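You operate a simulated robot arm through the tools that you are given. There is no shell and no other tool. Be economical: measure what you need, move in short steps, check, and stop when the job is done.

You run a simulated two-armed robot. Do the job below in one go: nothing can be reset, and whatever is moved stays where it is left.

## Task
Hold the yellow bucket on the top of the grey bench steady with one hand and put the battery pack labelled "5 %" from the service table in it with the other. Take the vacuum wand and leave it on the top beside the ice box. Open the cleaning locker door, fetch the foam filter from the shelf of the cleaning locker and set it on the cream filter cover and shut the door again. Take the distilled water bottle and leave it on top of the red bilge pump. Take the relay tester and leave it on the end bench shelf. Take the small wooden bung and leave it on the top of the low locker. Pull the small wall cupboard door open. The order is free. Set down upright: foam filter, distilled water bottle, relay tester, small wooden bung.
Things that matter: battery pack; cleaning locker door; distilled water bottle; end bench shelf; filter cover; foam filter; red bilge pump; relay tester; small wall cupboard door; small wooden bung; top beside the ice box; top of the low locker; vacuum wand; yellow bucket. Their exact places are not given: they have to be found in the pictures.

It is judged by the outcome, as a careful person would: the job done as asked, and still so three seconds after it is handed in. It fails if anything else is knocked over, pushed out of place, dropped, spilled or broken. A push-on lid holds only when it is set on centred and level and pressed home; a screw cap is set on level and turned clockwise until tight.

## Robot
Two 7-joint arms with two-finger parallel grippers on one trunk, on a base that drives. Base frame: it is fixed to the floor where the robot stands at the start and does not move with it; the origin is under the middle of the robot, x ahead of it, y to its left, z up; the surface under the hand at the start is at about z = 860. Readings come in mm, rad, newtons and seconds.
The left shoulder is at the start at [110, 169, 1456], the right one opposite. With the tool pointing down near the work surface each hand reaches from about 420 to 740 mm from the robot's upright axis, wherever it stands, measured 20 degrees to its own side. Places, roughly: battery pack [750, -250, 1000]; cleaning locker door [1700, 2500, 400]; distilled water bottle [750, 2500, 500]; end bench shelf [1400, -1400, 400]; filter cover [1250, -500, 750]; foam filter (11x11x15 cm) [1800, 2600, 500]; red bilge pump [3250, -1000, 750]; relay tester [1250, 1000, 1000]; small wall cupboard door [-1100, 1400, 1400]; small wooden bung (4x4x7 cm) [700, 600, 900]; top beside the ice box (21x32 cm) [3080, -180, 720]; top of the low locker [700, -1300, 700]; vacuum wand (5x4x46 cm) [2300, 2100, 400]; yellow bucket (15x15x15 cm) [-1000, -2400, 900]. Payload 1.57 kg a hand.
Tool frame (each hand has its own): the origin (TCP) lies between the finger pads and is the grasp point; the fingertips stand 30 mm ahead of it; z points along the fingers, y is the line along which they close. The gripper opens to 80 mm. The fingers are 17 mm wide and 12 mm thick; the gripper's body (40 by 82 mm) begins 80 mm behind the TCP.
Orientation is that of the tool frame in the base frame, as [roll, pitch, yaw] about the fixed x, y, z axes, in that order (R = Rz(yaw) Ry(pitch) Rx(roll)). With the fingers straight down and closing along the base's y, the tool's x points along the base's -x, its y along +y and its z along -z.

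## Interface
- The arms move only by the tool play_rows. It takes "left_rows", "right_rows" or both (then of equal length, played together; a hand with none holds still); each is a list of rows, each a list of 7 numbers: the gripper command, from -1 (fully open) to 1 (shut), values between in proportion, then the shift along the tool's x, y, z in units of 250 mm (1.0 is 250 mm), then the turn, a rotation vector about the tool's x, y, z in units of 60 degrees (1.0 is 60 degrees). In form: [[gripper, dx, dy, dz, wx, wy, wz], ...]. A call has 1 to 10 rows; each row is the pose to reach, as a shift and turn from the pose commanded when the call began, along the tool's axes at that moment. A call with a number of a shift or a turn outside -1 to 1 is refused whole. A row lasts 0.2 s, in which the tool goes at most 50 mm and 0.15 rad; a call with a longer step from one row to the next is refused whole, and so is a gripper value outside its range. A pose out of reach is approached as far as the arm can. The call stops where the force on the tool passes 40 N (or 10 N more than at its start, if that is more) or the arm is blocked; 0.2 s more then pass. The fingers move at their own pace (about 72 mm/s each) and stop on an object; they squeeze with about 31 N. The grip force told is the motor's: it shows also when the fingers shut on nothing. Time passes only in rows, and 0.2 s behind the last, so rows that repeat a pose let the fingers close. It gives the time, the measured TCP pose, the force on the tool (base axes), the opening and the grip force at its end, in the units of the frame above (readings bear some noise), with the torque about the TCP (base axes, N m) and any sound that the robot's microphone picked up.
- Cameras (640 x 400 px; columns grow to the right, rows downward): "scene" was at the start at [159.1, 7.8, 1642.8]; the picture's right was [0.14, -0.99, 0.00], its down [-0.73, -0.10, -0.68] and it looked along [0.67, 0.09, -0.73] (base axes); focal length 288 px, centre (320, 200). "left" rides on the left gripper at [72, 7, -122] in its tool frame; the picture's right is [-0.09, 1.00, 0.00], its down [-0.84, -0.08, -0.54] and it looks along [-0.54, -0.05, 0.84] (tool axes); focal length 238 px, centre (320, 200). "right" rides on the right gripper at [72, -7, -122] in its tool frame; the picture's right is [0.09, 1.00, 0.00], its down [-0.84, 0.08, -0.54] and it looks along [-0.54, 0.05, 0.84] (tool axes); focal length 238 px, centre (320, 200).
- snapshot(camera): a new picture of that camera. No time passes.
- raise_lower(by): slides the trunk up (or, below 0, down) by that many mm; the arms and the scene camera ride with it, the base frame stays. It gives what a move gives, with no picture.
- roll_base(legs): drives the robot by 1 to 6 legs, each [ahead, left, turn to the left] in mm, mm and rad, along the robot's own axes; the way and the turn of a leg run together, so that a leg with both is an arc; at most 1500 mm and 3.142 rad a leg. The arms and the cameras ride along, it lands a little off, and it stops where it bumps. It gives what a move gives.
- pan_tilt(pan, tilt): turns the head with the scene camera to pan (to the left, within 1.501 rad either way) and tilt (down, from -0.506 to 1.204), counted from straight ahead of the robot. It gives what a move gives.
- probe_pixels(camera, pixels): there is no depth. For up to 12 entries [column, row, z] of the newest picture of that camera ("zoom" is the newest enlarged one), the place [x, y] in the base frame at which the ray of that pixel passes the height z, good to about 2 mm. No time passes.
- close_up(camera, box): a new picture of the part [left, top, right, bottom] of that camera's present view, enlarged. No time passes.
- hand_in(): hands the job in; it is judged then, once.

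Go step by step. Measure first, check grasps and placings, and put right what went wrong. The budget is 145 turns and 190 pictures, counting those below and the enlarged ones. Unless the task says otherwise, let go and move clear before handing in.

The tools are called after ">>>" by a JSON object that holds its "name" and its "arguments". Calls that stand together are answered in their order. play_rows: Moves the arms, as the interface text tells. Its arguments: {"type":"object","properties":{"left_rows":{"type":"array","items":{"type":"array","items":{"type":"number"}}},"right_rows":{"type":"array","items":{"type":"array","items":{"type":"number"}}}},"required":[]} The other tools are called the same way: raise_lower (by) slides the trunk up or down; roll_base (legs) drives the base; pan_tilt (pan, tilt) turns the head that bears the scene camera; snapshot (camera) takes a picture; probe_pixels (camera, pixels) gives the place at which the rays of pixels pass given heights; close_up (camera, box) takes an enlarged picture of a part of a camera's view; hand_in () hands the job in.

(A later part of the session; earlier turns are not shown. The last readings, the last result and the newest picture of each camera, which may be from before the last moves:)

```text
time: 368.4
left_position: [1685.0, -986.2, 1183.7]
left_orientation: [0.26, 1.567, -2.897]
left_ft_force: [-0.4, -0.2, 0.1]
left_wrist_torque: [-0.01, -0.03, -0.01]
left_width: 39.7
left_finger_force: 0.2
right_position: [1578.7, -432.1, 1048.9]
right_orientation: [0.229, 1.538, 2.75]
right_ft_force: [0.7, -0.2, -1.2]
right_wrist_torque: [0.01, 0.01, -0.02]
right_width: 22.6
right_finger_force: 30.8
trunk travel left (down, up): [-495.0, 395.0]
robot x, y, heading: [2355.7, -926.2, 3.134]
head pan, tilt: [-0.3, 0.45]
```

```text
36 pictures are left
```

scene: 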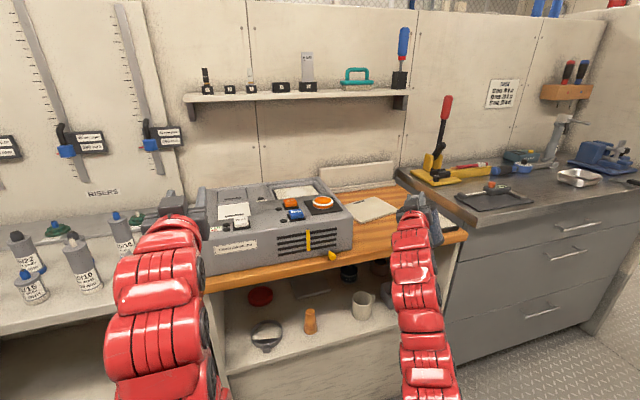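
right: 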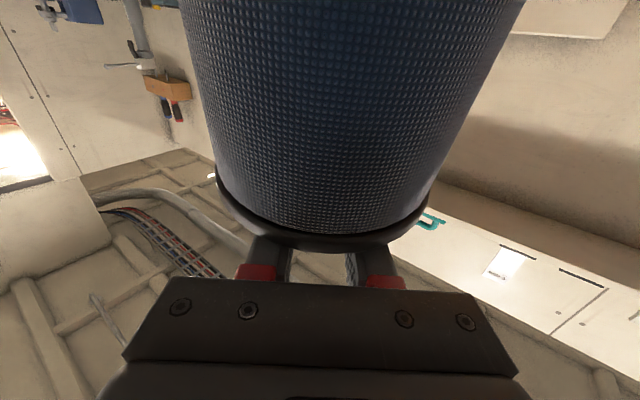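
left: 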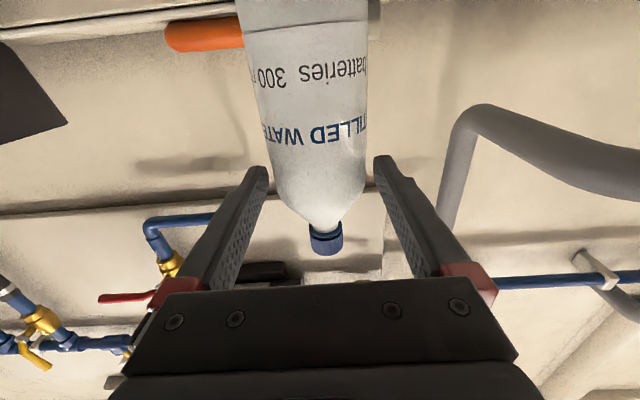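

Both views agree: cover centre (1364,-458), top z≈850. I'll back off, swing the right arm straight ahead, and line up so the arm clears the heater box.

>>> {"name": "roll_base", "arguments": {"legs": [[-270, 0, 0]]}}

>>> {"name": "play_rows", "arguments": {"right_rows": [[1, 0, 0.15, -0.048, -0.05, 0, 0], [1, 0, 0.299, -0.096, -0.1, 0, 0], [1, 0, 0.449, -0.143, -0.15, 0, 0], [1, 0, 0.599, -0.191, -0.2, 0, 0], [1, 0, 0.748, -0.239, -0.25, 0, 0], [1, 0, 0.898, -0.287, -0.3, 0, 0]]}}

>>> {"name": "play_rows", "arguments": {"right_rows": [[1, 0, 0.15, -0.048, -0.05, 0, 0], [1, 0, 0.299, -0.096, -0.1, 0, 0], [1, 0, 0.449, -0.143, -0.15, 0, 0], [1, 0, 0.599, -0.191, -0.2, 0, 0], [1, 0, 0.748, -0.239, -0.25, 0, 0], [1, 0, 0.898, -0.287, -0.3, 0, 0], [1, 0, 0.898, -0.287, -0.3, 0, 0]]}}

>>> {"name": "roll_base", "arguments": {"legs": [[0, -413, 0.004]]}}

>>> {"name": "snapshot", "arguments": {"camera": "scene"}}

```text
time: 370.3
left_position: [1958.7, -987.7, 1185.5]
left_orientation: [0.209, 1.567, -2.95]
left_ft_force: [-0.2, 1.1, 0.1]
left_wrist_torque: [-0.01, -0.02, 0.01]
left_width: 39.9
left_finger_force: 0.0
right_position: [1852.5, -432.0, 1051.1]
right_orientation: [0.202, 1.539, 2.721]
right_ft_force: [1.0, 0.0, -0.6]
right_wrist_torque: [0.0, 0.03, 0.04]
right_width: 23.1
right_finger_force: 30.7
trunk travel left (down, up): [-495.0, 395.0]
robot x, y, heading: [2630.0, -930.1, 3.133]
head pan, tilt: [-0.3, 0.45]
```

```text
time: 371.7
left_position: [1958.7, -986.8, 1185.0]
left_orientation: [0.086, 1.568, -3.076]
left_ft_force: [0.2, -0.4, 0.1]
left_wrist_torque: [0.01, 0.01, -0.06]
left_width: 39.9
left_finger_force: 0.1
right_position: [1781.0, -658.3, 1050.9]
right_orientation: [-0.132, 1.537, 2.703]
right_ft_force: [1.5, 0.2, -1.1]
right_wrist_torque: [0.01, -0.03, -0.05]
right_width: 22.9
right_finger_force: 31.0
trunk travel left (down, up): [-495.0, 395.0]
robot x, y, heading: [2627.8, -931.4, 3.135]
head pan, tilt: [-0.3, 0.45]
```

```text
time: 373.3
left_position: [1957.7, -987.2, 1184.9]
left_orientation: [0.307, 1.568, -2.852]
left_ft_force: [-0.8, 0.2, 0.2]
left_wrist_torque: [0.02, 0.0, 0.0]
left_width: 39.7
left_finger_force: 0.1
right_position: [1780.7, -891.9, 1046.0]
right_orientation: [-0.434, 1.54, 2.715]
right_ft_force: [0.5, 0.4, -0.9]
right_wrist_torque: [0.0, 0.04, 0.01]
right_width: 22.7
right_finger_force: 31.2
trunk travel left (down, up): [-495.0, 395.0]
robot x, y, heading: [2626.8, -929.7, 3.133]
head pan, tilt: [-0.3, 0.45]
```

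```text
time: 375.9
left_position: [1959.6, -577.9, 1184.6]
left_orientation: [0.361, 1.566, -2.791]
left_ft_force: [-0.6, -0.5, -1.0]
left_wrist_torque: [-0.01, 0.01, 0.01]
left_width: 40.1
left_finger_force: 0.0
right_position: [1782.3, -484.4, 1046.1]
right_orientation: [-0.423, 1.54, 2.732]
right_ft_force: [-0.9, 0.1, -1.4]
right_wrist_torque: [0.04, 0.01, -0.02]
right_width: 22.6
right_finger_force: 31.2
trunk travel left (down, up): [-495.0, 395.0]
robot x, y, heading: [2624.9, -515.7, 3.136]
head pan, tilt: [-0.3, 0.45]
```

```text
35 pictures are left
```

scene: 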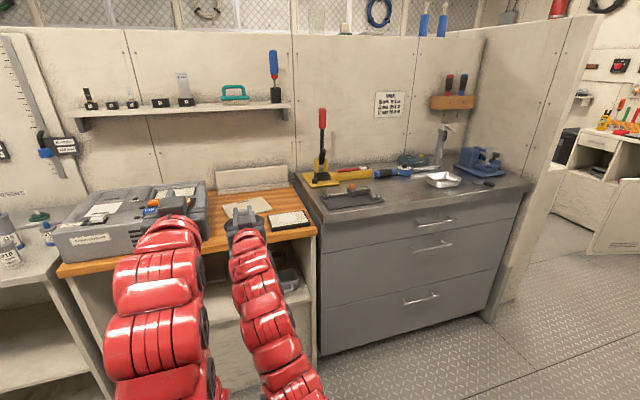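

I'll shift 26 mm right and drive ahead 415 mm to bring the filter over the cover, then look.

>>> {"name": "roll_base", "arguments": {"legs": [[0, -26, 0.004], [415, 0, 0]]}}

>>> {"name": "pan_tilt", "arguments": {"pan": 0.0, "tilt": 0.6}}

>>> {"name": "close_up", "arguments": {"camera": "scene", "box": [240, 130, 440, 290]}}

```text
time: 378.9
left_position: [1534.0, -551.9, 1184.7]
left_orientation: [0.25, 1.567, -2.902]
left_ft_force: [-0.1, 0.5, -1.0]
left_wrist_torque: [-0.02, 0.01, 0.0]
left_width: 40.0
left_finger_force: 0.1
right_position: [1356.5, -458.8, 1044.6]
right_orientation: [-0.45, 1.539, 2.703]
right_ft_force: [0.2, 0.2, -1.8]
right_wrist_torque: [-0.01, 0.06, 0.01]
right_width: 22.6
right_finger_force: 30.8
trunk travel left (down, up): [-495.0, 395.0]
robot x, y, heading: [2203.6, -492.1, 3.135]
head pan, tilt: [-0.3, 0.45]
```

```text
time: 379.7
left_position: [1535.1, -551.6, 1184.3]
left_orientation: [0.221, 1.567, -2.933]
left_ft_force: [0.4, 0.3, 0.0]
left_wrist_torque: [-0.04, 0.0, -0.01]
left_width: 40.0
left_finger_force: 0.1
right_position: [1356.5, -458.7, 1046.8]
right_orientation: [-0.439, 1.538, 2.716]
right_ft_force: [-0.5, 0.9, -1.6]
right_wrist_torque: [-0.01, 0.06, -0.01]
right_width: 22.9
right_finger_force: 31.2
trunk travel left (down, up): [-495.0, 395.0]
robot x, y, heading: [2204.0, -490.9, 3.142]
head pan, tilt: [0.0, 0.6]
```

```text
2.50 times, centred on (340, 210) of scene
```

zoom: 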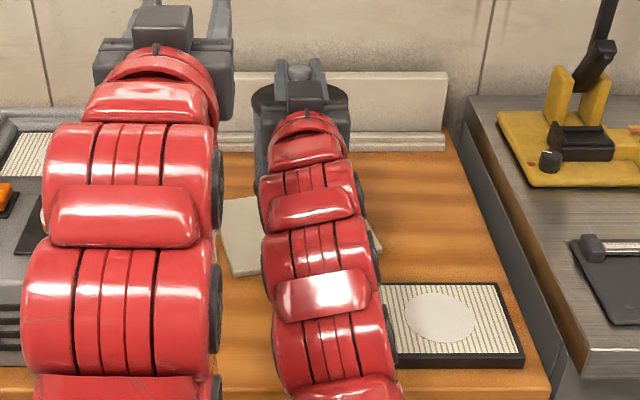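

The filter is over the cover. I'll lower it in small steps until it rests.

>>> {"name": "play_rows", "arguments": {"right_rows": [[1, 0.08, 0, -0.02, 0, 0, 0], [1, 0.14, 0, -0.02, 0, 0, 0], [1, 0.16, 0, -0.02, 0, 0, 0], [1, 0.175, 0, -0.02, 0, 0, 0], [1, 0.19, 0, -0.02, 0, 0, 0]]}}

>>> {"name": "play_rows", "arguments": {"right_rows": [[1, 0.012, 0, 0, 0, 0, 0], [1, 0.024, 0, 0, 0, 0, 0], [1, 0.024, 0, 0, 0, 0, 0]]}}

```text
time: 380.9
left_position: [1534.7, -552.0, 1184.9]
left_orientation: [0.208, 1.568, -2.945]
left_ft_force: [0.2, -0.3, 0.0]
left_wrist_torque: [0.01, 0.01, 0.01]
left_width: 40.0
left_finger_force: 0.0
right_position: [1361.0, -457.8, 997.5]
right_orientation: [-0.435, 1.54, 2.72]
right_ft_force: [0.3, 0.4, -1.1]
right_wrist_torque: [0.06, 0.03, 0.0]
right_width: 22.9
right_finger_force: 31.1
trunk travel left (down, up): [-495.0, 395.0]
robot x, y, heading: [2200.3, -491.6, 3.137]
head pan, tilt: [0.0, 0.6]
```

```text
time: 381.7
left_position: [1534.9, -552.4, 1183.8]
left_orientation: [0.211, 1.567, -2.943]
left_ft_force: [1.0, -0.1, 0.0]
left_wrist_torque: [-0.02, 0.01, 0.01]
left_width: 40.1
left_finger_force: 0.1
right_position: [1360.8, -458.3, 993.7]
right_orientation: [-0.444, 1.54, 2.711]
right_ft_force: [0.2, -0.2, -0.7]
right_wrist_torque: [-0.04, 0.02, 0.06]
right_width: 22.6
right_finger_force: 30.9
trunk travel left (down, up): [-495.0, 395.0]
robot x, y, heading: [2201.8, -491.8, 3.135]
head pan, tilt: [0.0, 0.6]
```

>>> {"name": "play_rows", "arguments": {"right_rows": [[1, 0.012, 0, 0, 0, 0, 0], [1, 0.024, 0, 0, 0, 0, 0], [1, 0.024, 0, 0, 0, 0, 0]]}}

>>> {"name": "play_rows", "arguments": {"right_rows": [[1, 0.01, 0, 0, 0, 0, 0], [1, 0.02, 0, 0, 0, 0, 0], [1, 0.02, 0, 0, 0, 0, 0]]}}

>>> {"name": "play_rows", "arguments": {"right_rows": [[1, 0.01, 0, 0, 0, 0, 0], [1, 0.02, 0, 0, 0, 0, 0], [1, 0.02, 0, 0, 0, 0, 0]]}}

```text
time: 382.5
left_position: [1538.2, -552.5, 1187.1]
left_orientation: [0.116, 1.565, -3.034]
left_ft_force: [0.3, -0.2, 0.5]
left_wrist_torque: [0.0, -0.02, 0.01]
left_width: 40.1
left_finger_force: 0.1
right_position: [1362.8, -459.1, 991.1]
right_orientation: [-0.344, 1.534, 2.81]
right_ft_force: [0.5, 0.4, 20.2]
right_wrist_torque: [-0.12, 0.59, -0.03]
right_width: 22.8
right_finger_force: 31.2
trunk travel left (down, up): [-495.0, 395.0]
robot x, y, heading: [2201.8, -492.2, 3.14]
head pan, tilt: [0.0, 0.6]
```

```text
time: 383.3
left_position: [1542.3, -551.7, 1189.4]
left_orientation: [0.098, 1.562, -3.057]
left_ft_force: [0.1, -0.8, -0.3]
left_wrist_torque: [0.03, 0.01, 0.01]
left_width: 40.2
left_finger_force: 0.0
right_position: [1364.3, -457.6, 989.4]
right_orientation: [-0.324, 1.529, 2.831]
right_ft_force: [10.1, 2.1, 36.3]
right_wrist_torque: [0.06, -0.16, -0.02]
right_width: 22.7
right_finger_force: 30.9
trunk travel left (down, up): [-495.0, 395.0]
robot x, y, heading: [2203.4, -490.9, 3.14]
head pan, tilt: [0.0, 0.6]
```

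```text
time: 383.9
left_position: [1535.6, -551.9, 1184.2]
left_orientation: [0.248, 1.567, -2.905]
left_ft_force: [0.3, -0.3, 0.0]
left_wrist_torque: [0.01, 0.03, -0.02]
left_width: 40.1
left_finger_force: 0.1
right_position: [1360.6, -458.5, 985.2]
right_orientation: [-0.231, 1.522, 2.923]
right_ft_force: [2.3, -0.2, 22.1]
right_wrist_torque: [-0.17, 0.35, 0.01]
right_width: 22.9
right_finger_force: 31.1
trunk travel left (down, up): [-495.0, 395.0]
robot x, y, heading: [2205.4, -490.6, 3.14]
head pan, tilt: [0.0, 0.6]
stopped in row 3 (right hand): the force on the tool passed its limit at 49 N (the readings are from after the stop); the commanded pose is now the measured one
```

It's resting (contact at ≈991). I'll ease the load, open and withdraw straight back.

>>> {"name": "play_rows", "arguments": {"right_rows": [[1, -0.016, 0, 0, 0, 0, 0], [1, -0.016, 0, 0, 0, 0, 0], [0.2, -0.016, 0, 0, 0, 0, 0], [-0.3, -0.016, 0, 0, 0, 0, 0], [-0.3, -0.016, 0, 0, 0, 0, 0], [-0.3, -0.016, 0, -0.1, 0, 0, 0], [-0.3, -0.016, 0, -0.25, 0, 0, 0], [-0.3, -0.016, 0, -0.42, 0, 0, 0]]}}

>>> {"name": "roll_base", "arguments": {"legs": [[-300, 0, 0]]}}

>>> {"name": "close_up", "arguments": {"camera": "scene", "box": [230, 120, 430, 280]}}

```text
time: 385.7
left_position: [1536.7, -552.1, 1186.9]
left_orientation: [0.183, 1.566, -2.97]
left_ft_force: [0.7, 1.0, -0.2]
left_wrist_torque: [0.02, 0.02, -0.02]
left_width: 39.9
left_finger_force: 0.0
right_position: [1465.6, -455.7, 980.0]
right_orientation: [-0.394, 1.533, 2.758]
right_ft_force: [0.4, -0.3, -0.1]
right_wrist_torque: [0.03, -0.01, 0.0]
right_width: 52.2
right_finger_force: 0.1
trunk travel left (down, up): [-495.0, 395.0]
robot x, y, heading: [2201.0, -492.8, 3.139]
head pan, tilt: [0.0, 0.6]
```

```text
time: 387.7
left_position: [1832.3, -557.2, 1185.3]
left_orientation: [0.175, 1.565, -2.972]
left_ft_force: [0.2, -0.3, -0.8]
left_wrist_torque: [0.0, 0.01, 0.0]
left_width: 40.1
left_finger_force: 0.1
right_position: [1762.0, -461.5, 981.0]
right_orientation: [-0.354, 1.532, 2.803]
right_ft_force: [0.2, -0.3, 0.3]
right_wrist_torque: [-0.01, 0.03, 0.04]
right_width: 52.1
right_finger_force: 0.0
trunk travel left (down, up): [-495.0, 395.0]
robot x, y, heading: [2498.0, -492.3, -3.14]
head pan, tilt: [0.0, 0.6]
```

```text
2.50 times, centred on (330, 200) of scene
```

zoom: 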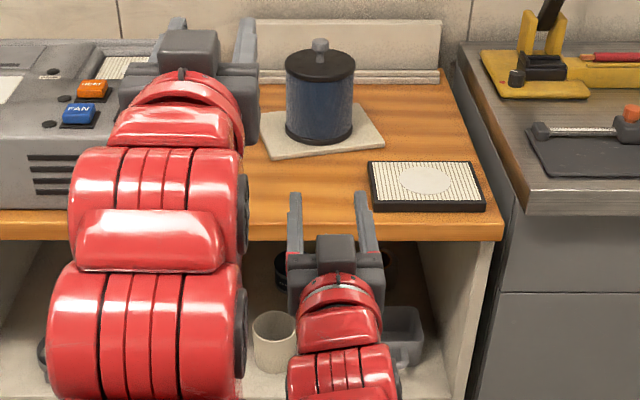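

The filter stands upright on the cover. Next the relay tester: I'll turn both hands to point down, raise the trunk, and drive round to the tester's counter.

>>> {"name": "play_rows", "arguments": {"left_rows": [[0, 0.08, 0, -0.04, 0, 0.14, 0], [0, 0.16, 0, -0.08, 0, 0.28, 0], [0, 0.24, 0, -0.12, 0, 0.42, 0], [0, 0.32, 0, -0.16, 0, 0.56, 0], [0, 0.4, 0, -0.2, 0, 0.7, 0], [0, 0.48, 0, -0.24, 0, 0.84, 0], [-1, 0.55, 0, -0.27, 0, 0.97, 0]], "right_rows": [[0, 0, 0, -0.06, 0, 0.14, 0], [0, 0, 0, -0.12, 0, 0.28, 0], [0, 0, 0, -0.18, 0, 0.42, 0], [0, 0, 0, -0.24, 0, 0.56, 0], [0, 0, 0, -0.3, 0, 0.7, 0], [0, 0, 0, -0.36, 0, 0.84, 0], [0, 0, 0, -0.4, 0, 0.97, 0]]}}

>>> {"name": "play_rows", "arguments": {"left_rows": [[-1, 0, 0, 0, 0, 0.14, 0], [-1, 0, 0, 0, 0, 0.28, 0], [-1, 0, 0, 0, 0, 0.42, 0], [-1, 0, 0, 0, 0, 0.53, 0], [-1, 0, 0, 0, 0, 0.53, 0]], "right_rows": [[0, 0, 0, 0, 0, 0.14, 0], [0, 0, 0, 0, 0, 0.28, 0], [0, 0, 0, 0, 0, 0.42, 0], [0, 0, 0, 0, 0, 0.5, 0], [0, 0, 0, 0, 0, 0.5, 0]]}}

>>> {"name": "raise_lower", "arguments": {"by": 250}}

>>> {"name": "roll_base", "arguments": {"legs": [[0, 0, 1.571], [0, -430, 0], [-1400, 0, 0], [-690, 0, 0], [0, -400, 0]]}}

>>> {"name": "pan_tilt", "arguments": {"pan": 0.0, "tilt": 0.7}}

>>> {"name": "snapshot", "arguments": {"camera": "scene"}}

```text
time: 388.5
left_position: [1849.9, -674.9, 1128.4]
left_orientation: [3.12, 1.174, 0.205]
left_ft_force: [0.1, -0.3, 0.0]
left_wrist_torque: [0.0, 0.02, 0.0]
left_width: 40.1
left_finger_force: 0.0
right_position: [1796.4, -429.7, 984.1]
right_orientation: [-3.105, 1.22, 0.002]
right_ft_force: [-0.5, 0.1, 0.1]
right_wrist_torque: [0.0, -0.03, 0.01]
right_width: 40.1
right_finger_force: 0.1
trunk travel left (down, up): [-495.0, 395.0]
robot x, y, heading: [2498.9, -487.2, -3.134]
head pan, tilt: [0.0, 0.6]
stopped in row 3 (left hand): the arm was blocked; the commanded pose is now the measured one
```

```text
time: 389.7
left_position: [1853.1, -672.6, 1117.9]
left_orientation: [3.127, 0.938, 0.206]
left_ft_force: [-0.1, 0.3, 0.4]
left_wrist_torque: [-0.02, 0.01, 0.02]
left_width: 80.1
left_finger_force: 0.1
left hand out of reach, approached as far as the arm can: row 2, 3, 4, 5
right_position: [1797.4, -431.9, 983.8]
right_orientation: [-3.124, 0.693, -0.019]
right_ft_force: [0.2, -0.6, 0.2]
right_wrist_torque: [-0.02, -0.04, 0.01]
right_width: 39.8
right_finger_force: 0.0
trunk travel left (down, up): [-495.0, 395.0]
robot x, y, heading: [2501.9, -491.4, -3.134]
head pan, tilt: [0.0, 0.6]
```

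```text
time: 392.3
left_position: [1854.9, -671.2, 1369.0]
left_orientation: [3.128, 0.939, 0.206]
left_ft_force: [-0.4, 0.2, 0.4]
left_wrist_torque: [0.01, -0.01, 0.04]
left_width: 80.0
left_finger_force: 0.0
right_position: [1796.6, -430.6, 1233.2]
right_orientation: [-3.125, 0.695, -0.021]
right_ft_force: [-0.3, -0.4, 0.2]
right_wrist_torque: [0.0, -0.01, 0.02]
right_width: 39.9
right_finger_force: 0.1
trunk travel left (down, up): [-745.0, 145.0]
robot x, y, heading: [2499.4, -489.6, -3.135]
head pan, tilt: [0.0, 0.6]
```

```text
time: 410.7
left_position: [1863.9, 929.0, 1369.4]
left_orientation: [3.126, 0.938, 1.755]
left_ft_force: [-0.4, 0.3, -0.9]
left_wrist_torque: [0.02, -0.02, 0.04]
left_width: 80.0
left_finger_force: 0.1
right_position: [1623.6, 876.8, 1233.3]
right_orientation: [-3.126, 0.694, 1.53]
right_ft_force: [3.3, -0.6, 0.5]
right_wrist_torque: [0.02, -0.05, 0.15]
right_width: 37.3
right_finger_force: 0.0
trunk travel left (down, up): [-745.0, 145.0]
robot x, y, heading: [1698.7, 1578.0, -1.587]
head pan, tilt: [0.0, 0.6]
```

```text
time: 411.3
left_position: [1866.0, 929.9, 1368.1]
left_orientation: [3.128, 0.938, 1.755]
left_ft_force: [-0.4, 0.4, -1.1]
left_wrist_torque: [0.01, 0.06, -0.01]
left_width: 79.9
left_finger_force: 0.0
right_position: [1623.5, 876.8, 1233.5]
right_orientation: [-3.127, 0.693, 1.529]
right_ft_force: [1.2, -1.1, 0.3]
right_wrist_torque: [-0.02, -0.02, 0.04]
right_width: 38.4
right_finger_force: 0.0
trunk travel left (down, up): [-745.0, 145.0]
robot x, y, heading: [1700.2, 1575.3, -1.588]
head pan, tilt: [0.0, 0.7]
```

```text
32 pictures are left
```

scene: 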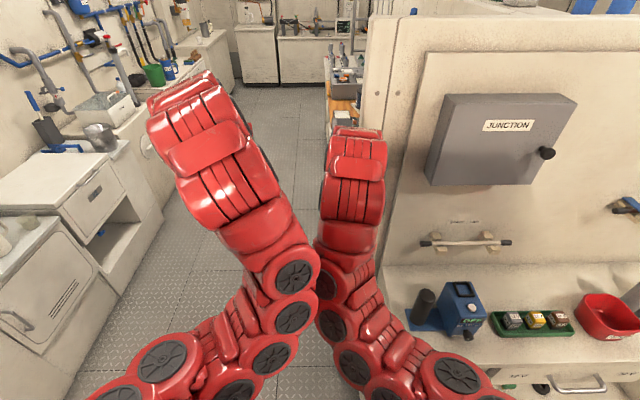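

The right hand is the nearer one to the tester. I'll back away, finish pointing it down, and strafe right above the post.

>>> {"name": "roll_base", "arguments": {"legs": [[-130, 0, 0.015]]}}

>>> {"name": "play_rows", "arguments": {"right_rows": [[-0.5, 0, 0, 0, 0, 0.14, 0], [-1, 0, 0, 0, 0, 0.28, 0], [-1, 0, 0, 0, 0, 0.42, 0], [-1, 0, 0, 0, 0, 0.56, 0], [-1, 0, 0, 0, 0, 0.66, 0], [-1, 0, 0, 0, 0, 0.66, 0]]}}

>>> {"name": "play_rows", "arguments": {"right_rows": [[-1, 0.1, 0, 0.1, 0, 0, 0], [-1, 0.2, 0, 0.2, 0, 0, 0], [-1, 0.24, 0, 0.3, 0, 0, 0], [-1, 0.24, 0, 0.3, 0, 0, 0]]}}

>>> {"name": "roll_base", "arguments": {"legs": [[0, -200, 0]]}}

>>> {"name": "snapshot", "arguments": {"camera": "right"}}

>>> {"name": "snapshot", "arguments": {"camera": "scene"}}

```text
time: 412.6
left_position: [1877.6, 1061.0, 1368.8]
left_orientation: [3.128, 0.936, 1.771]
left_ft_force: [-0.6, 0.2, 0.2]
left_wrist_torque: [0.01, 0.02, -0.03]
left_width: 80.2
left_finger_force: 0.1
right_position: [1636.1, 1005.3, 1232.5]
right_orientation: [-3.126, 0.694, 1.544]
right_ft_force: [0.1, 0.3, 0.1]
right_wrist_torque: [-0.01, -0.01, -0.01]
right_width: 40.0
right_finger_force: 0.1
trunk travel left (down, up): [-745.0, 145.0]
robot x, y, heading: [1698.1, 1710.3, -1.567]
head pan, tilt: [0.0, 0.7]
```

```text
time: 414.0
left_position: [1877.6, 1063.5, 1369.2]
left_orientation: [3.129, 0.94, 1.772]
left_ft_force: [0.3, 0.6, -0.6]
left_wrist_torque: [-0.02, 0.02, 0.0]
left_width: 79.9
left_finger_force: 0.1
right_position: [1638.8, 1017.3, 1205.6]
right_orientation: [-3.128, 0.008, 1.533]
right_ft_force: [-0.1, -0.7, 0.2]
right_wrist_torque: [-0.01, 0.03, -0.01]
right_width: 79.9
right_finger_force: 0.0
right hand out of reach, approached as far as the arm can: row 1, 4, 5, 6
trunk travel left (down, up): [-745.0, 145.0]
robot x, y, heading: [1701.5, 1711.9, -1.577]
head pan, tilt: [0.0, 0.7]
```

```text
time: 415.2
left_position: [1890.6, 1061.6, 1366.9]
left_orientation: [3.122, 0.936, 1.797]
left_ft_force: [0.8, 0.0, 0.9]
left_wrist_torque: [-0.02, -0.03, -0.01]
left_width: 80.0
left_finger_force: 0.1
right_position: [1600.7, 1070.6, 1130.7]
right_orientation: [-3.135, 0.005, 1.458]
right_ft_force: [-0.7, -0.1, 0.0]
right_wrist_torque: [0.0, -0.03, 0.02]
right_width: 80.0
right_finger_force: 0.0
trunk travel left (down, up): [-745.0, 145.0]
robot x, y, heading: [1701.1, 1711.1, -1.569]
head pan, tilt: [0.0, 0.7]
stopped in row 4 (right hand): the arm was blocked; the commanded pose is now the measured one
```

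```text
time: 416.5
left_position: [1758.1, 1056.3, 1368.8]
left_orientation: [3.116, 0.937, 1.773]
left_ft_force: [-0.7, 0.0, 0.5]
left_wrist_torque: [0.0, -0.05, 0.07]
left_width: 79.9
left_finger_force: 0.1
right_position: [1466.8, 1068.7, 1131.0]
right_orientation: [-3.138, 0.004, 1.442]
right_ft_force: [-0.3, 0.2, 1.1]
right_wrist_torque: [0.01, -0.04, 0.0]
right_width: 80.2
right_finger_force: 0.1
trunk travel left (down, up): [-745.0, 145.0]
robot x, y, heading: [1583.4, 1704.4, -1.591]
head pan, tilt: [0.0, 0.7]
stopped in leg 1: the robot was blocked; the commanded pose is now the measured one
```

```text
31 pictures are left
```

right: 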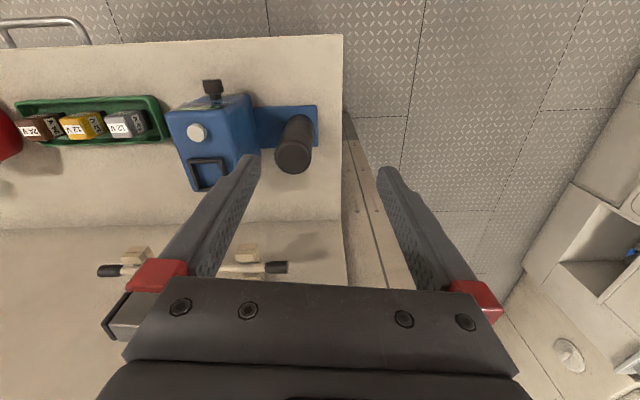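

```text
30 pictures are left
```

scene: 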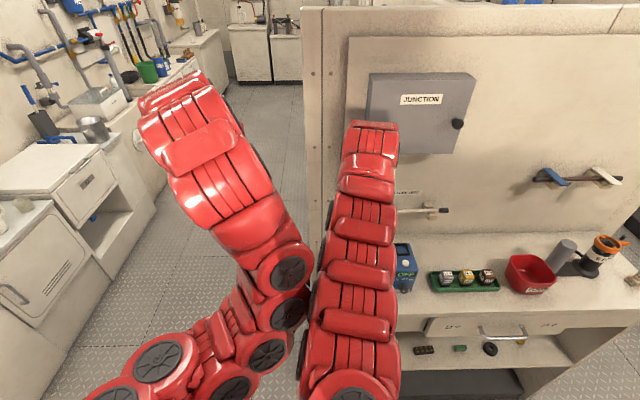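

The post's top shows at (292,158) in the right view. I'll probe it and then move over it.

>>> {"name": "probe_pixels", "arguments": {"camera": "right", "pixels": [[292, 158, 1040], [292, 158, 1030], [302, 122, 930], [270, 158, 1030], [312, 150, 1030]]}}

```text
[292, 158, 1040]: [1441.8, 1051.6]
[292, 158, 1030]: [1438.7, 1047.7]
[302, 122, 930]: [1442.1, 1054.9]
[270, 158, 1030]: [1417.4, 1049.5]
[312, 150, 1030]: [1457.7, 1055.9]
```

Post at (1440,1050). I'll align, descend around it with a 60 mm opening, close and lift slightly.

>>> {"name": "play_rows", "arguments": {"right_rows": [[-0.5, -0.045, -0.05, 0, 0, 0, -0.06], [-0.5, -0.089, -0.097, 0, 0, 0, -0.123], [-0.5, -0.089, -0.097, 0.15, 0, 0, -0.123], [-0.5, -0.089, -0.097, 0.3, 0, 0, -0.123], [-0.5, -0.089, -0.097, 0.45, 0, 0, -0.123], [-0.5, -0.089, -0.097, 0.56, 0, 0, -0.123], [-0.5, -0.089, -0.097, 0.56, 0, 0, -0.123], [1, -0.089, -0.097, 0.56, 0, 0, -0.123], [1, -0.089, -0.097, 0.56, 0, 0, -0.123], [1, -0.089, -0.097, 0.56, 0, 0, -0.123]]}}

>>> {"name": "play_rows", "arguments": {"right_rows": [[1, 0, 0, -0.05, 0, 0, 0], [1, 0, 0, -0.15, 0, 0, 0], [1, 0, 0, -0.3, 0, 0, 0], [1, 0, 0, -0.4, 0, 0, 0], [1, 0, 0, -0.4, 0, 0, 0]]}}

>>> {"name": "snapshot", "arguments": {"camera": "right"}}

```text
time: 418.7
left_position: [1763.4, 1054.9, 1367.4]
left_orientation: [3.125, 0.935, 1.783]
left_ft_force: [0.3, -0.2, -0.1]
left_wrist_torque: [0.03, 0.01, -0.03]
left_width: 79.8
left_finger_force: 0.1
right_position: [1445.5, 1049.2, 989.5]
right_orientation: [-3.133, 0.002, 1.573]
right_ft_force: [0.9, 0.5, 0.5]
right_wrist_torque: [-0.01, -0.4, 0.02]
right_width: 39.1
right_finger_force: 31.7
trunk travel left (down, up): [-745.0, 145.0]
robot x, y, heading: [1579.6, 1698.5, -1.589]
head pan, tilt: [0.0, 0.7]
```

```text
time: 419.9
left_position: [1763.6, 1053.8, 1367.6]
left_orientation: [3.123, 0.936, 1.782]
left_ft_force: [0.0, 0.6, 0.0]
left_wrist_torque: [0.02, 0.0, 0.0]
left_width: 80.0
left_finger_force: 0.0
right_position: [1445.0, 1050.3, 1091.4]
right_orientation: [-3.132, 0.002, 1.573]
right_ft_force: [0.0, 0.4, -3.4]
right_wrist_torque: [0.01, -0.22, 0.01]
right_width: 38.9
right_finger_force: 31.7
trunk travel left (down, up): [-745.0, 145.0]
robot x, y, heading: [1580.4, 1706.9, -1.589]
head pan, tilt: [0.0, 0.7]
```

```text
29 pictures are left
```

right: 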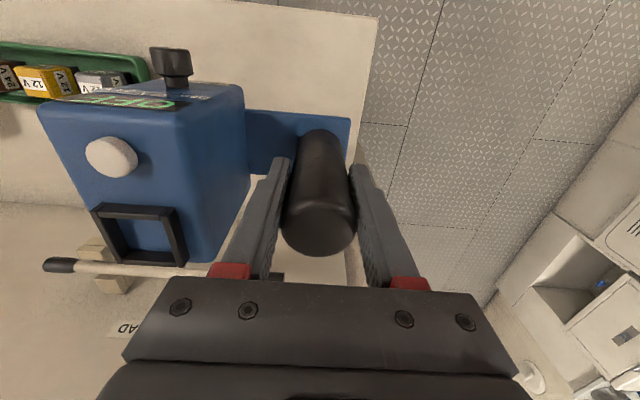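

The tester is held (39 mm) and hangs level. I'll drive round to the end bench and face its open shelf.

>>> {"name": "roll_base", "arguments": {"legs": [[150, 480, 0.018], [1450, 0, 0], [1450, 0, 0], [0, 250, 0], [0, 0, -1.571]]}}

>>> {"name": "pan_tilt", "arguments": {"pan": 0.0, "tilt": 0.75}}

>>> {"name": "snapshot", "arguments": {"camera": "scene"}}

```text
time: 441.8
left_position: [1708.2, -1545.0, 1367.2]
left_orientation: [3.124, 0.935, 0.237]
left_ft_force: [-0.6, 1.0, 0.1]
left_wrist_torque: [0.0, -0.03, -0.03]
left_width: 80.0
left_finger_force: 0.1
right_position: [1694.7, -1226.9, 1092.1]
right_orientation: [-3.133, 0.003, 0.026]
right_ft_force: [-0.2, 0.1, -3.2]
right_wrist_torque: [-0.26, 0.01, 0.0]
right_width: 39.1
right_finger_force: 31.5
trunk travel left (down, up): [-745.0, 145.0]
robot x, y, heading: [2354.1, -1344.4, -3.136]
head pan, tilt: [0.0, 0.7]
```

```text
time: 442.4
left_position: [1707.5, -1545.4, 1367.2]
left_orientation: [3.122, 0.936, 0.238]
left_ft_force: [0.0, 0.6, 0.2]
left_wrist_torque: [0.06, -0.04, 0.02]
left_width: 80.0
left_finger_force: 0.0
right_position: [1695.8, -1226.8, 1091.8]
right_orientation: [-3.132, 0.001, 0.027]
right_ft_force: [0.0, 0.8, -3.8]
right_wrist_torque: [-0.25, -0.05, 0.0]
right_width: 39.1
right_finger_force: 30.9
trunk travel left (down, up): [-745.0, 145.0]
robot x, y, heading: [2355.0, -1346.7, -3.135]
head pan, tilt: [0.0, 0.75]
```

```text
28 pictures are left
```

scene: 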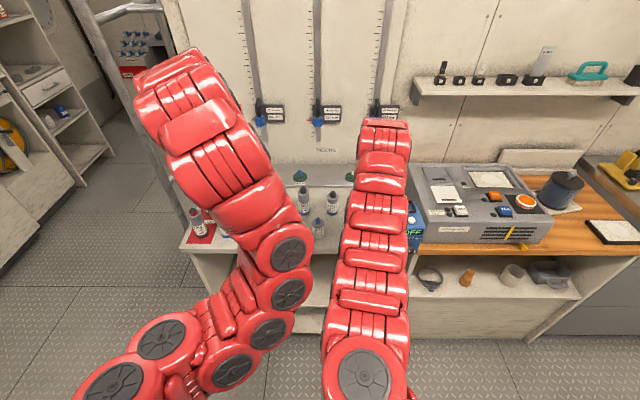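

I'll shift left 150 mm, back 120 mm, lower the trunk by 600 mm and look at the shelf.

>>> {"name": "roll_base", "arguments": {"legs": [[-120, 150, 0]]}}

>>> {"name": "raise_lower", "arguments": {"by": -400}}

>>> {"name": "raise_lower", "arguments": {"by": -180}}

>>> {"name": "pan_tilt", "arguments": {"pan": 0.0, "tilt": 0.4}}

>>> {"name": "snapshot", "arguments": {"camera": "scene"}}

>>> {"name": "snapshot", "arguments": {"camera": "right"}}

```text
time: 444.0
left_position: [1828.8, -1693.0, 1367.6]
left_orientation: [3.122, 0.935, 0.237]
left_ft_force: [0.1, -0.5, 0.2]
left_wrist_torque: [0.0, 0.02, 0.01]
left_width: 80.0
left_finger_force: 0.0
right_position: [1814.6, -1375.8, 1091.6]
right_orientation: [-3.132, 0.002, 0.03]
right_ft_force: [0.4, 0.3, -3.2]
right_wrist_torque: [-0.22, 0.0, 0.01]
right_width: 38.8
right_finger_force: 31.3
trunk travel left (down, up): [-745.0, 145.0]
robot x, y, heading: [2473.1, -1493.3, -3.136]
head pan, tilt: [0.0, 0.75]
```

```text
time: 447.8
left_position: [1828.9, -1694.6, 967.8]
left_orientation: [3.124, 0.936, 0.238]
left_ft_force: [-0.9, 0.2, -0.3]
left_wrist_torque: [-0.03, -0.01, 0.02]
left_width: 80.3
left_finger_force: 0.0
right_position: [1815.6, -1376.0, 690.7]
right_orientation: [-3.131, 0.0, 0.028]
right_ft_force: [0.3, 0.5, -3.4]
right_wrist_torque: [-0.25, -0.04, -0.02]
right_width: 39.1
right_finger_force: 31.0
trunk travel left (down, up): [-345.0, 545.0]
robot x, y, heading: [2472.5, -1494.4, -3.137]
head pan, tilt: [0.0, 0.75]
```

```text
time: 449.8
left_position: [1829.0, -1694.1, 788.1]
left_orientation: [3.124, 0.934, 0.241]
left_ft_force: [-0.9, -0.5, -0.2]
left_wrist_torque: [-0.02, 0.02, 0.01]
left_width: 79.8
left_finger_force: 0.1
right_position: [1814.5, -1377.1, 511.6]
right_orientation: [-3.131, 0.002, 0.03]
right_ft_force: [-0.8, -0.7, -3.1]
right_wrist_torque: [-0.24, -0.01, 0.01]
right_width: 38.8
right_finger_force: 30.5
trunk travel left (down, up): [-165.0, 725.0]
robot x, y, heading: [2475.9, -1494.8, -3.134]
head pan, tilt: [0.0, 0.75]
```

```text
time: 450.6
left_position: [1829.0, -1693.5, 788.6]
left_orientation: [3.125, 0.934, 0.238]
left_ft_force: [0.2, -1.5, 0.9]
left_wrist_torque: [0.0, 0.02, 0.0]
left_width: 80.0
left_finger_force: 0.1
right_position: [1815.2, -1376.3, 511.5]
right_orientation: [-3.132, 0.0, 0.028]
right_ft_force: [0.1, 0.1, -3.0]
right_wrist_torque: [-0.25, 0.0, 0.01]
right_width: 39.1
right_finger_force: 31.1
trunk travel left (down, up): [-165.0, 725.0]
robot x, y, heading: [2471.1, -1495.3, -3.136]
head pan, tilt: [0.0, 0.4]
```

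```text
27 pictures are left
```

scene: 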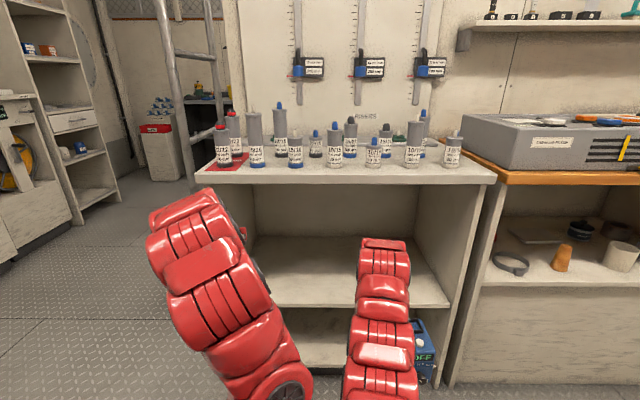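

```text
26 pictures are left
```

right: 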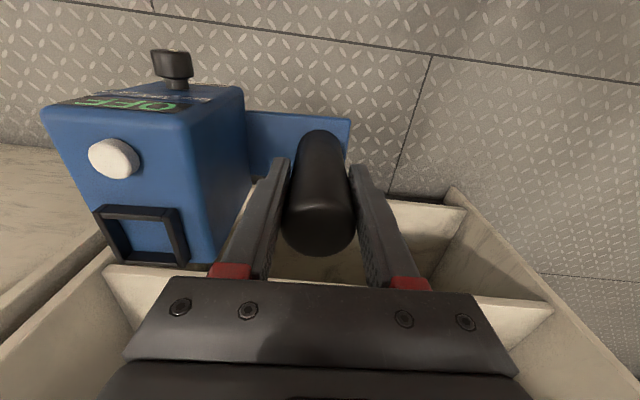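

>>> {"name": "probe_pixels", "arguments": {"camera": "scene", "pixels": [[490, 183, 800], [490, 183, 840], [440, 306, 350], [440, 306, 400], [440, 306, 450], [440, 306, 500], [340, 240, 450], [455, 382, 50], [455, 385, 0]]}}

>>> {"name": "probe_pixels", "arguments": {"camera": "right", "pixels": [[470, 212, 400], [470, 212, 450], [470, 212, 350], [553, 308, 800], [553, 308, 840]]}}

```text
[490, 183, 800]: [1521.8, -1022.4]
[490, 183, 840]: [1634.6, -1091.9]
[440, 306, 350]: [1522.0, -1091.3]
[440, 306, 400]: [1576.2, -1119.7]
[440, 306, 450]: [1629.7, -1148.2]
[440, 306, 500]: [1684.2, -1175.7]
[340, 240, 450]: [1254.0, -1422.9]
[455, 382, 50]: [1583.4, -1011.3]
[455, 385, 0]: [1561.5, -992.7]
```

```text
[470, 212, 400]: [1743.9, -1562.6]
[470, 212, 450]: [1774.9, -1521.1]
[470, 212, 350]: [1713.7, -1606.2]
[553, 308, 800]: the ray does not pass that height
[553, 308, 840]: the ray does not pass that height
```

Shelf: z≈400, front edge x≈1577, bench top ≈820. I'll raise the left hand out of the way, drive ahead 225 mm, then slide the tester in with the arm.

>>> {"name": "play_rows", "arguments": {"left_rows": [[-1, -0.16, 0, -0.118, 0, 0, 0], [-1, -0.32, 0, -0.237, 0, 0, 0], [-1, -0.48, 0, -0.355, 0, 0, 0], [-1, -0.64, 0, -0.474, 0, 0, 0], [-1, -0.8, 0, -0.593, 0, 0, 0], [-1, -0.8, 0, -0.593, 0, 0, 0]]}}

>>> {"name": "roll_base", "arguments": {"legs": [[225, 0, 0]]}}

>>> {"name": "play_rows", "arguments": {"right_rows": [[1, -0.1, 0, 0, 0, 0, 0], [1, -0.2, 0, 0, 0, 0, 0], [1, -0.32, 0, 0, 0, 0, 0], [1, -0.32, 0, 0, 0, 0, 0]]}}

>>> {"name": "snapshot", "arguments": {"camera": "scene"}}

```text
time: 452.2
left_position: [1870.5, -1696.9, 815.7]
left_orientation: [3.077, 0.966, 0.306]
left_ft_force: [0.0, -0.3, 0.1]
left_wrist_torque: [-0.02, 0.0, 0.01]
left_width: 80.3
left_finger_force: 0.0
left hand out of reach, approached as far as the arm can: row 1, 2, 3, 4, 5, 6
right_position: [1814.7, -1365.4, 512.1]
right_orientation: [-3.135, 0.004, 0.005]
right_ft_force: [-0.8, 0.5, -2.7]
right_wrist_torque: [-0.29, -0.05, -0.01]
right_width: 38.9
right_finger_force: 30.9
trunk travel left (down, up): [-165.0, 725.0]
robot x, y, heading: [2473.9, -1496.7, -3.13]
head pan, tilt: [0.0, 0.4]
stopped in row 6 (left hand): the arm was blocked; the commanded pose is now the measured one
```

```text
time: 453.9
left_position: [1646.3, -1697.5, 814.8]
left_orientation: [3.075, 0.966, 0.299]
left_ft_force: [-0.6, 0.3, -0.3]
left_wrist_torque: [-0.03, -0.01, -0.05]
left_width: 79.9
left_finger_force: 0.1
right_position: [1592.1, -1365.4, 512.6]
right_orientation: [-3.134, 0.003, 0.004]
right_ft_force: [-0.7, 1.2, -2.5]
right_wrist_torque: [-0.25, 0.0, 0.0]
right_width: 39.0
right_finger_force: 31.4
trunk travel left (down, up): [-165.0, 725.0]
robot x, y, heading: [2249.2, -1495.0, -3.139]
head pan, tilt: [0.0, 0.4]
```

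```text
time: 454.9
left_position: [1657.7, -1696.9, 814.4]
left_orientation: [3.076, 0.975, 0.299]
left_ft_force: [0.4, 0.2, 0.1]
left_wrist_torque: [0.0, 0.0, 0.04]
left_width: 80.0
left_finger_force: 0.0
right_position: [1536.2, -1373.1, 498.2]
right_orientation: [-3.13, -0.018, 0.019]
right_ft_force: [0.0, 0.1, -3.1]
right_wrist_torque: [-0.26, -0.03, -0.02]
right_width: 38.9
right_finger_force: 30.7
right hand out of reach, approached as far as the arm can: row 3, 4
trunk travel left (down, up): [-165.0, 725.0]
robot x, y, heading: [2262.1, -1495.8, -3.134]
head pan, tilt: [0.0, 0.4]
```

```text
25 pictures are left
```

scene: 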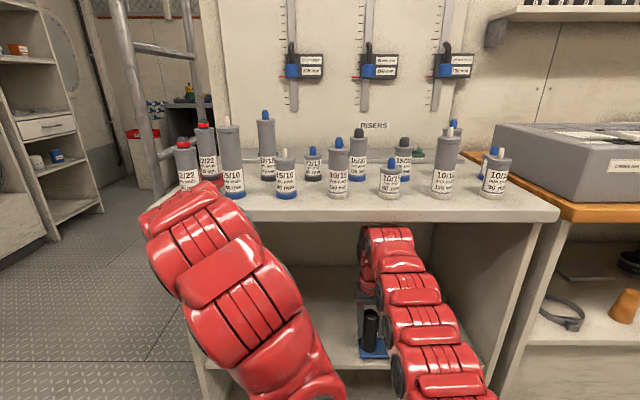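

The post is 41 mm inside the edge; I'll go 42 mm deeper with the base, then lower until it rests.

>>> {"name": "roll_base", "arguments": {"legs": [[42, 0, 0]]}}

>>> {"name": "play_rows", "arguments": {"right_rows": [[1, 0, 0, 0.02, 0, 0, 0], [1, 0, 0, 0.036, 0, 0, 0], [1, 0, 0, 0.036, 0, 0, 0]]}}

>>> {"name": "play_rows", "arguments": {"right_rows": [[1, 0, 0, 0.012, 0, 0, 0], [1, 0, 0, 0.024, 0, 0, 0], [1, 0, 0, 0.024, 0, 0, 0]]}}

>>> {"name": "close_up", "arguments": {"camera": "scene", "box": [300, 210, 480, 400]}}

```text
time: 455.9
left_position: [1619.7, -1696.5, 812.3]
left_orientation: [3.071, 0.961, 0.297]
left_ft_force: [7.4, 1.2, 0.6]
left_wrist_torque: [0.07, 0.1, -0.4]
left_width: 78.1
left_finger_force: 0.0
right_position: [1500.4, -1360.8, 492.9]
right_orientation: [-3.137, -0.037, -0.003]
right_ft_force: [-0.4, -0.3, -2.4]
right_wrist_torque: [-0.23, 0.0, 0.04]
right_width: 39.1
right_finger_force: 31.5
trunk travel left (down, up): [-165.0, 725.0]
robot x, y, heading: [2228.3, -1495.5, -3.131]
head pan, tilt: [0.0, 0.4]
stopped in leg 1: the force on the tool passed its limit at 55 N (the readings are from after the stop); the commanded pose is now the measured one
```

```text
time: 456.7
left_position: [1623.6, -1697.6, 815.4]
left_orientation: [3.074, 0.966, 0.299]
left_ft_force: [1.1, 0.0, 0.5]
left_wrist_torque: [0.01, -0.01, 0.0]
left_width: 80.0
left_finger_force: 0.1
right_position: [1501.9, -1361.6, 495.3]
right_orientation: [-3.138, -0.014, -0.003]
right_ft_force: [0.0, 0.1, -3.3]
right_wrist_torque: [-0.28, -0.01, 0.0]
right_width: 39.4
right_finger_force: 30.7
trunk travel left (down, up): [-165.0, 725.0]
robot x, y, heading: [2226.8, -1496.1, -3.133]
head pan, tilt: [0.0, 0.4]
```

```text
time: 457.5
left_position: [1626.0, -1697.5, 816.5]
left_orientation: [3.079, 0.969, 0.3]
left_ft_force: [0.2, 0.4, -0.1]
left_wrist_torque: [0.0, -0.02, -0.01]
left_width: 80.1
left_finger_force: 0.0
right_position: [1501.3, -1361.1, 490.4]
right_orientation: [-3.136, -0.009, -0.008]
right_ft_force: [3.9, 1.9, 22.8]
right_wrist_torque: [-0.53, 0.58, -0.04]
right_width: 39.3
right_finger_force: 31.3
trunk travel left (down, up): [-165.0, 725.0]
robot x, y, heading: [2225.8, -1495.3, -3.138]
head pan, tilt: [0.0, 0.4]
```

```text
2.11 times, centred on (390, 305) of scene
```

zoom: 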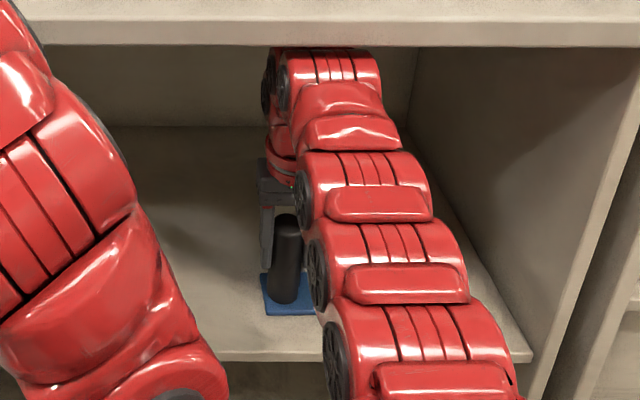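

The tester rests on the shelf (23 N). I'll release, slide back out, raise, drive north again to the vacuum and locker, and look.

>>> {"name": "play_rows", "arguments": {"right_rows": [[1, 0, 0, -0.014, 0, 0, 0], [0.2, 0, 0, -0.014, 0, 0, 0], [-0.45, 0, 0, -0.014, 0, 0, 0], [-0.45, 0, 0, -0.014, 0, 0, 0], [-0.45, 0, 0, -0.014, 0, 0, 0]]}}

>>> {"name": "roll_base", "arguments": {"legs": [[-300, 0, 0]]}}

>>> {"name": "snapshot", "arguments": {"camera": "scene"}}

>>> {"name": "raise_lower", "arguments": {"by": 400}}

>>> {"name": "roll_base", "arguments": {"legs": [[0, 0, -1.571], [0, 620, 0], [1450, 0, 0], [1300, 0, 0]]}}

>>> {"name": "pan_tilt", "arguments": {"pan": -0.15, "tilt": 0.55}}

>>> {"name": "snapshot", "arguments": {"camera": "scene"}}

```text
time: 458.7
left_position: [1623.3, -1696.8, 814.0]
left_orientation: [3.074, 0.966, 0.299]
left_ft_force: [-0.6, 0.0, -0.1]
left_wrist_torque: [-0.01, -0.01, -0.04]
left_width: 80.1
left_finger_force: 0.0
right_position: [1501.6, -1360.9, 490.7]
right_orientation: [-3.135, -0.019, -0.004]
right_ft_force: [-0.4, 0.0, 0.0]
right_wrist_torque: [0.0, 0.01, 0.02]
right_width: 58.0
right_finger_force: 0.1
trunk travel left (down, up): [-165.0, 725.0]
robot x, y, heading: [2225.4, -1497.6, -3.13]
head pan, tilt: [0.0, 0.4]
```

```text
time: 460.7
left_position: [1920.0, -1697.7, 815.0]
left_orientation: [3.075, 0.966, 0.303]
left_ft_force: [-0.2, -0.6, -0.4]
left_wrist_torque: [0.0, -0.01, -0.01]
left_width: 80.1
left_finger_force: 0.1
right_position: [1794.8, -1361.0, 490.6]
right_orientation: [-3.135, -0.016, 0.002]
right_ft_force: [1.1, 0.4, -0.2]
right_wrist_torque: [0.01, -0.01, 0.01]
right_width: 57.8
right_finger_force: 0.1
trunk travel left (down, up): [-165.0, 725.0]
robot x, y, heading: [2521.8, -1494.3, -3.137]
head pan, tilt: [0.0, 0.4]
```

```text
23 pictures are left
```

scene: 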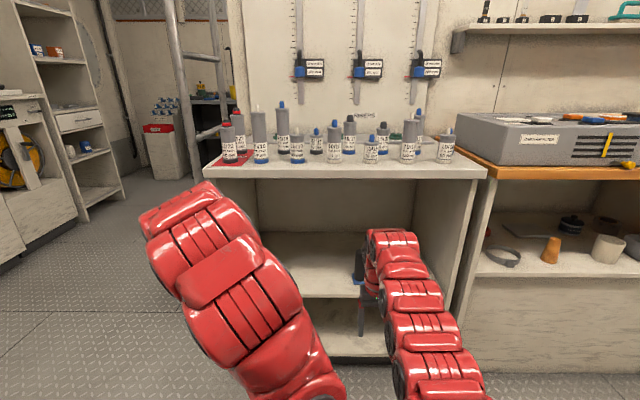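

```text
time: 464.5
left_position: [1918.9, -1697.6, 1213.5]
left_orientation: [3.075, 0.965, 0.302]
left_ft_force: [0.2, 1.1, -0.2]
left_wrist_torque: [-0.01, 0.0, 0.02]
left_width: 80.2
left_finger_force: 0.1
right_position: [1795.9, -1361.7, 890.6]
right_orientation: [-3.135, -0.016, 0.0]
right_ft_force: [-0.4, 0.6, 0.4]
right_wrist_torque: [0.02, 0.0, -0.02]
right_width: 58.0
right_finger_force: 0.1
trunk travel left (down, up): [-565.0, 325.0]
robot x, y, heading: [2519.1, -1494.7, -3.131]
head pan, tilt: [0.0, 0.4]
```

```text
time: 480.7
left_position: [1600.2, 802.5, 1214.5]
left_orientation: [3.086, 0.959, -1.197]
left_ft_force: [5.4, -10.4, 5.8]
left_wrist_torque: [-0.03, 0.26, 0.46]
left_width: 80.1
left_finger_force: 0.0
right_position: [1928.2, 947.8, 893.0]
right_orientation: [-3.136, -0.017, -1.522]
right_ft_force: [0.6, 0.3, -0.9]
right_wrist_torque: [0.03, 0.03, 0.0]
right_width: 58.1
right_finger_force: 0.0
trunk travel left (down, up): [-565.0, 325.0]
robot x, y, heading: [1834.1, 220.6, 1.632]
head pan, tilt: [0.0, 0.4]
stopped in leg 4: the force on the tool passed its limit at 181 N (the readings are from after the stop); the commanded pose is now the measured one
```

```text
time: 481.4
left_position: [1599.6, 802.1, 1215.0]
left_orientation: [3.086, 0.959, -1.199]
left_ft_force: [3.8, -12.9, 6.6]
left_wrist_torque: [-0.08, 0.21, 0.63]
left_width: 80.2
left_finger_force: 0.0
right_position: [1927.9, 946.8, 891.9]
right_orientation: [-3.137, -0.015, -1.522]
right_ft_force: [-0.2, 0.4, 0.4]
right_wrist_torque: [0.02, 0.0, 0.02]
right_width: 58.2
right_finger_force: 0.1
trunk travel left (down, up): [-565.0, 325.0]
robot x, y, heading: [1830.7, 216.5, 1.625]
head pan, tilt: [-0.15, 0.55]
```

```text
22 pictures are left
```

scene: 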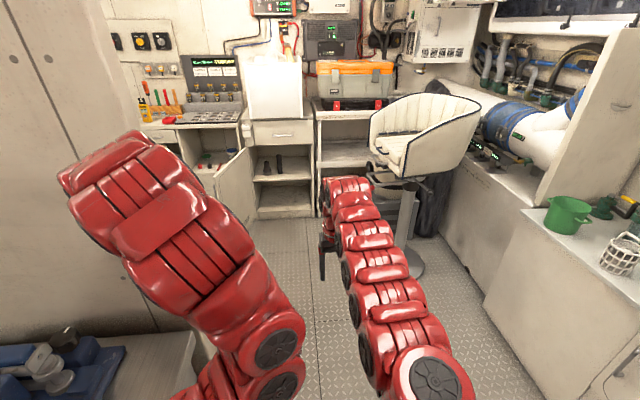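

The left hand caught the partition again. I'll back off, straighten, shift right and continue, then view the vacuum closely.

>>> {"name": "roll_base", "arguments": {"legs": [[-100, 0, 0], [0, -170, -0.055], [880, 0, 0]]}}

>>> {"name": "pan_tilt", "arguments": {"pan": -0.2, "tilt": 0.6}}

>>> {"name": "close_up", "arguments": {"camera": "scene", "box": [160, 60, 480, 330]}}

```text
time: 487.9
left_position: [1801.8, 1600.9, 1213.5]
left_orientation: [3.085, 0.955, -1.25]
left_ft_force: [0.6, -0.8, 0.1]
left_wrist_torque: [0.02, 0.01, -0.01]
left_width: 80.0
left_finger_force: 0.1
right_position: [2138.7, 1726.4, 890.3]
right_orientation: [-3.138, -0.017, -1.575]
right_ft_force: [0.4, -0.2, -0.4]
right_wrist_torque: [0.0, 0.03, 0.01]
right_width: 58.2
right_finger_force: 0.0
trunk travel left (down, up): [-565.0, 325.0]
robot x, y, heading: [2002.1, 999.3, 1.577]
head pan, tilt: [-0.15, 0.55]
```

```text
time: 488.5
left_position: [1802.0, 1600.1, 1214.2]
left_orientation: [3.087, 0.956, -1.251]
left_ft_force: [-0.1, 0.7, 0.0]
left_wrist_torque: [-0.01, 0.02, 0.03]
left_width: 79.8
left_finger_force: 0.0
right_position: [2137.8, 1725.2, 889.6]
right_orientation: [-3.136, -0.018, -1.575]
right_ft_force: [-0.9, 0.2, -0.2]
right_wrist_torque: [0.01, -0.02, 0.0]
right_width: 57.8
right_finger_force: 0.0
trunk travel left (down, up): [-565.0, 325.0]
robot x, y, heading: [2002.8, 1001.0, 1.574]
head pan, tilt: [-0.201, 0.6]
```

```text
1.48 times, centred on (320, 195) of scene
```

zoom: 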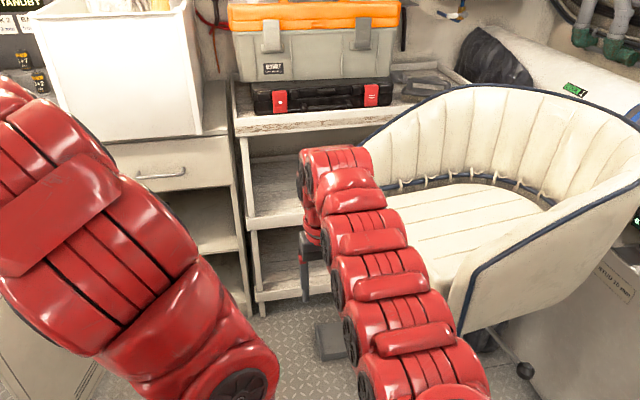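

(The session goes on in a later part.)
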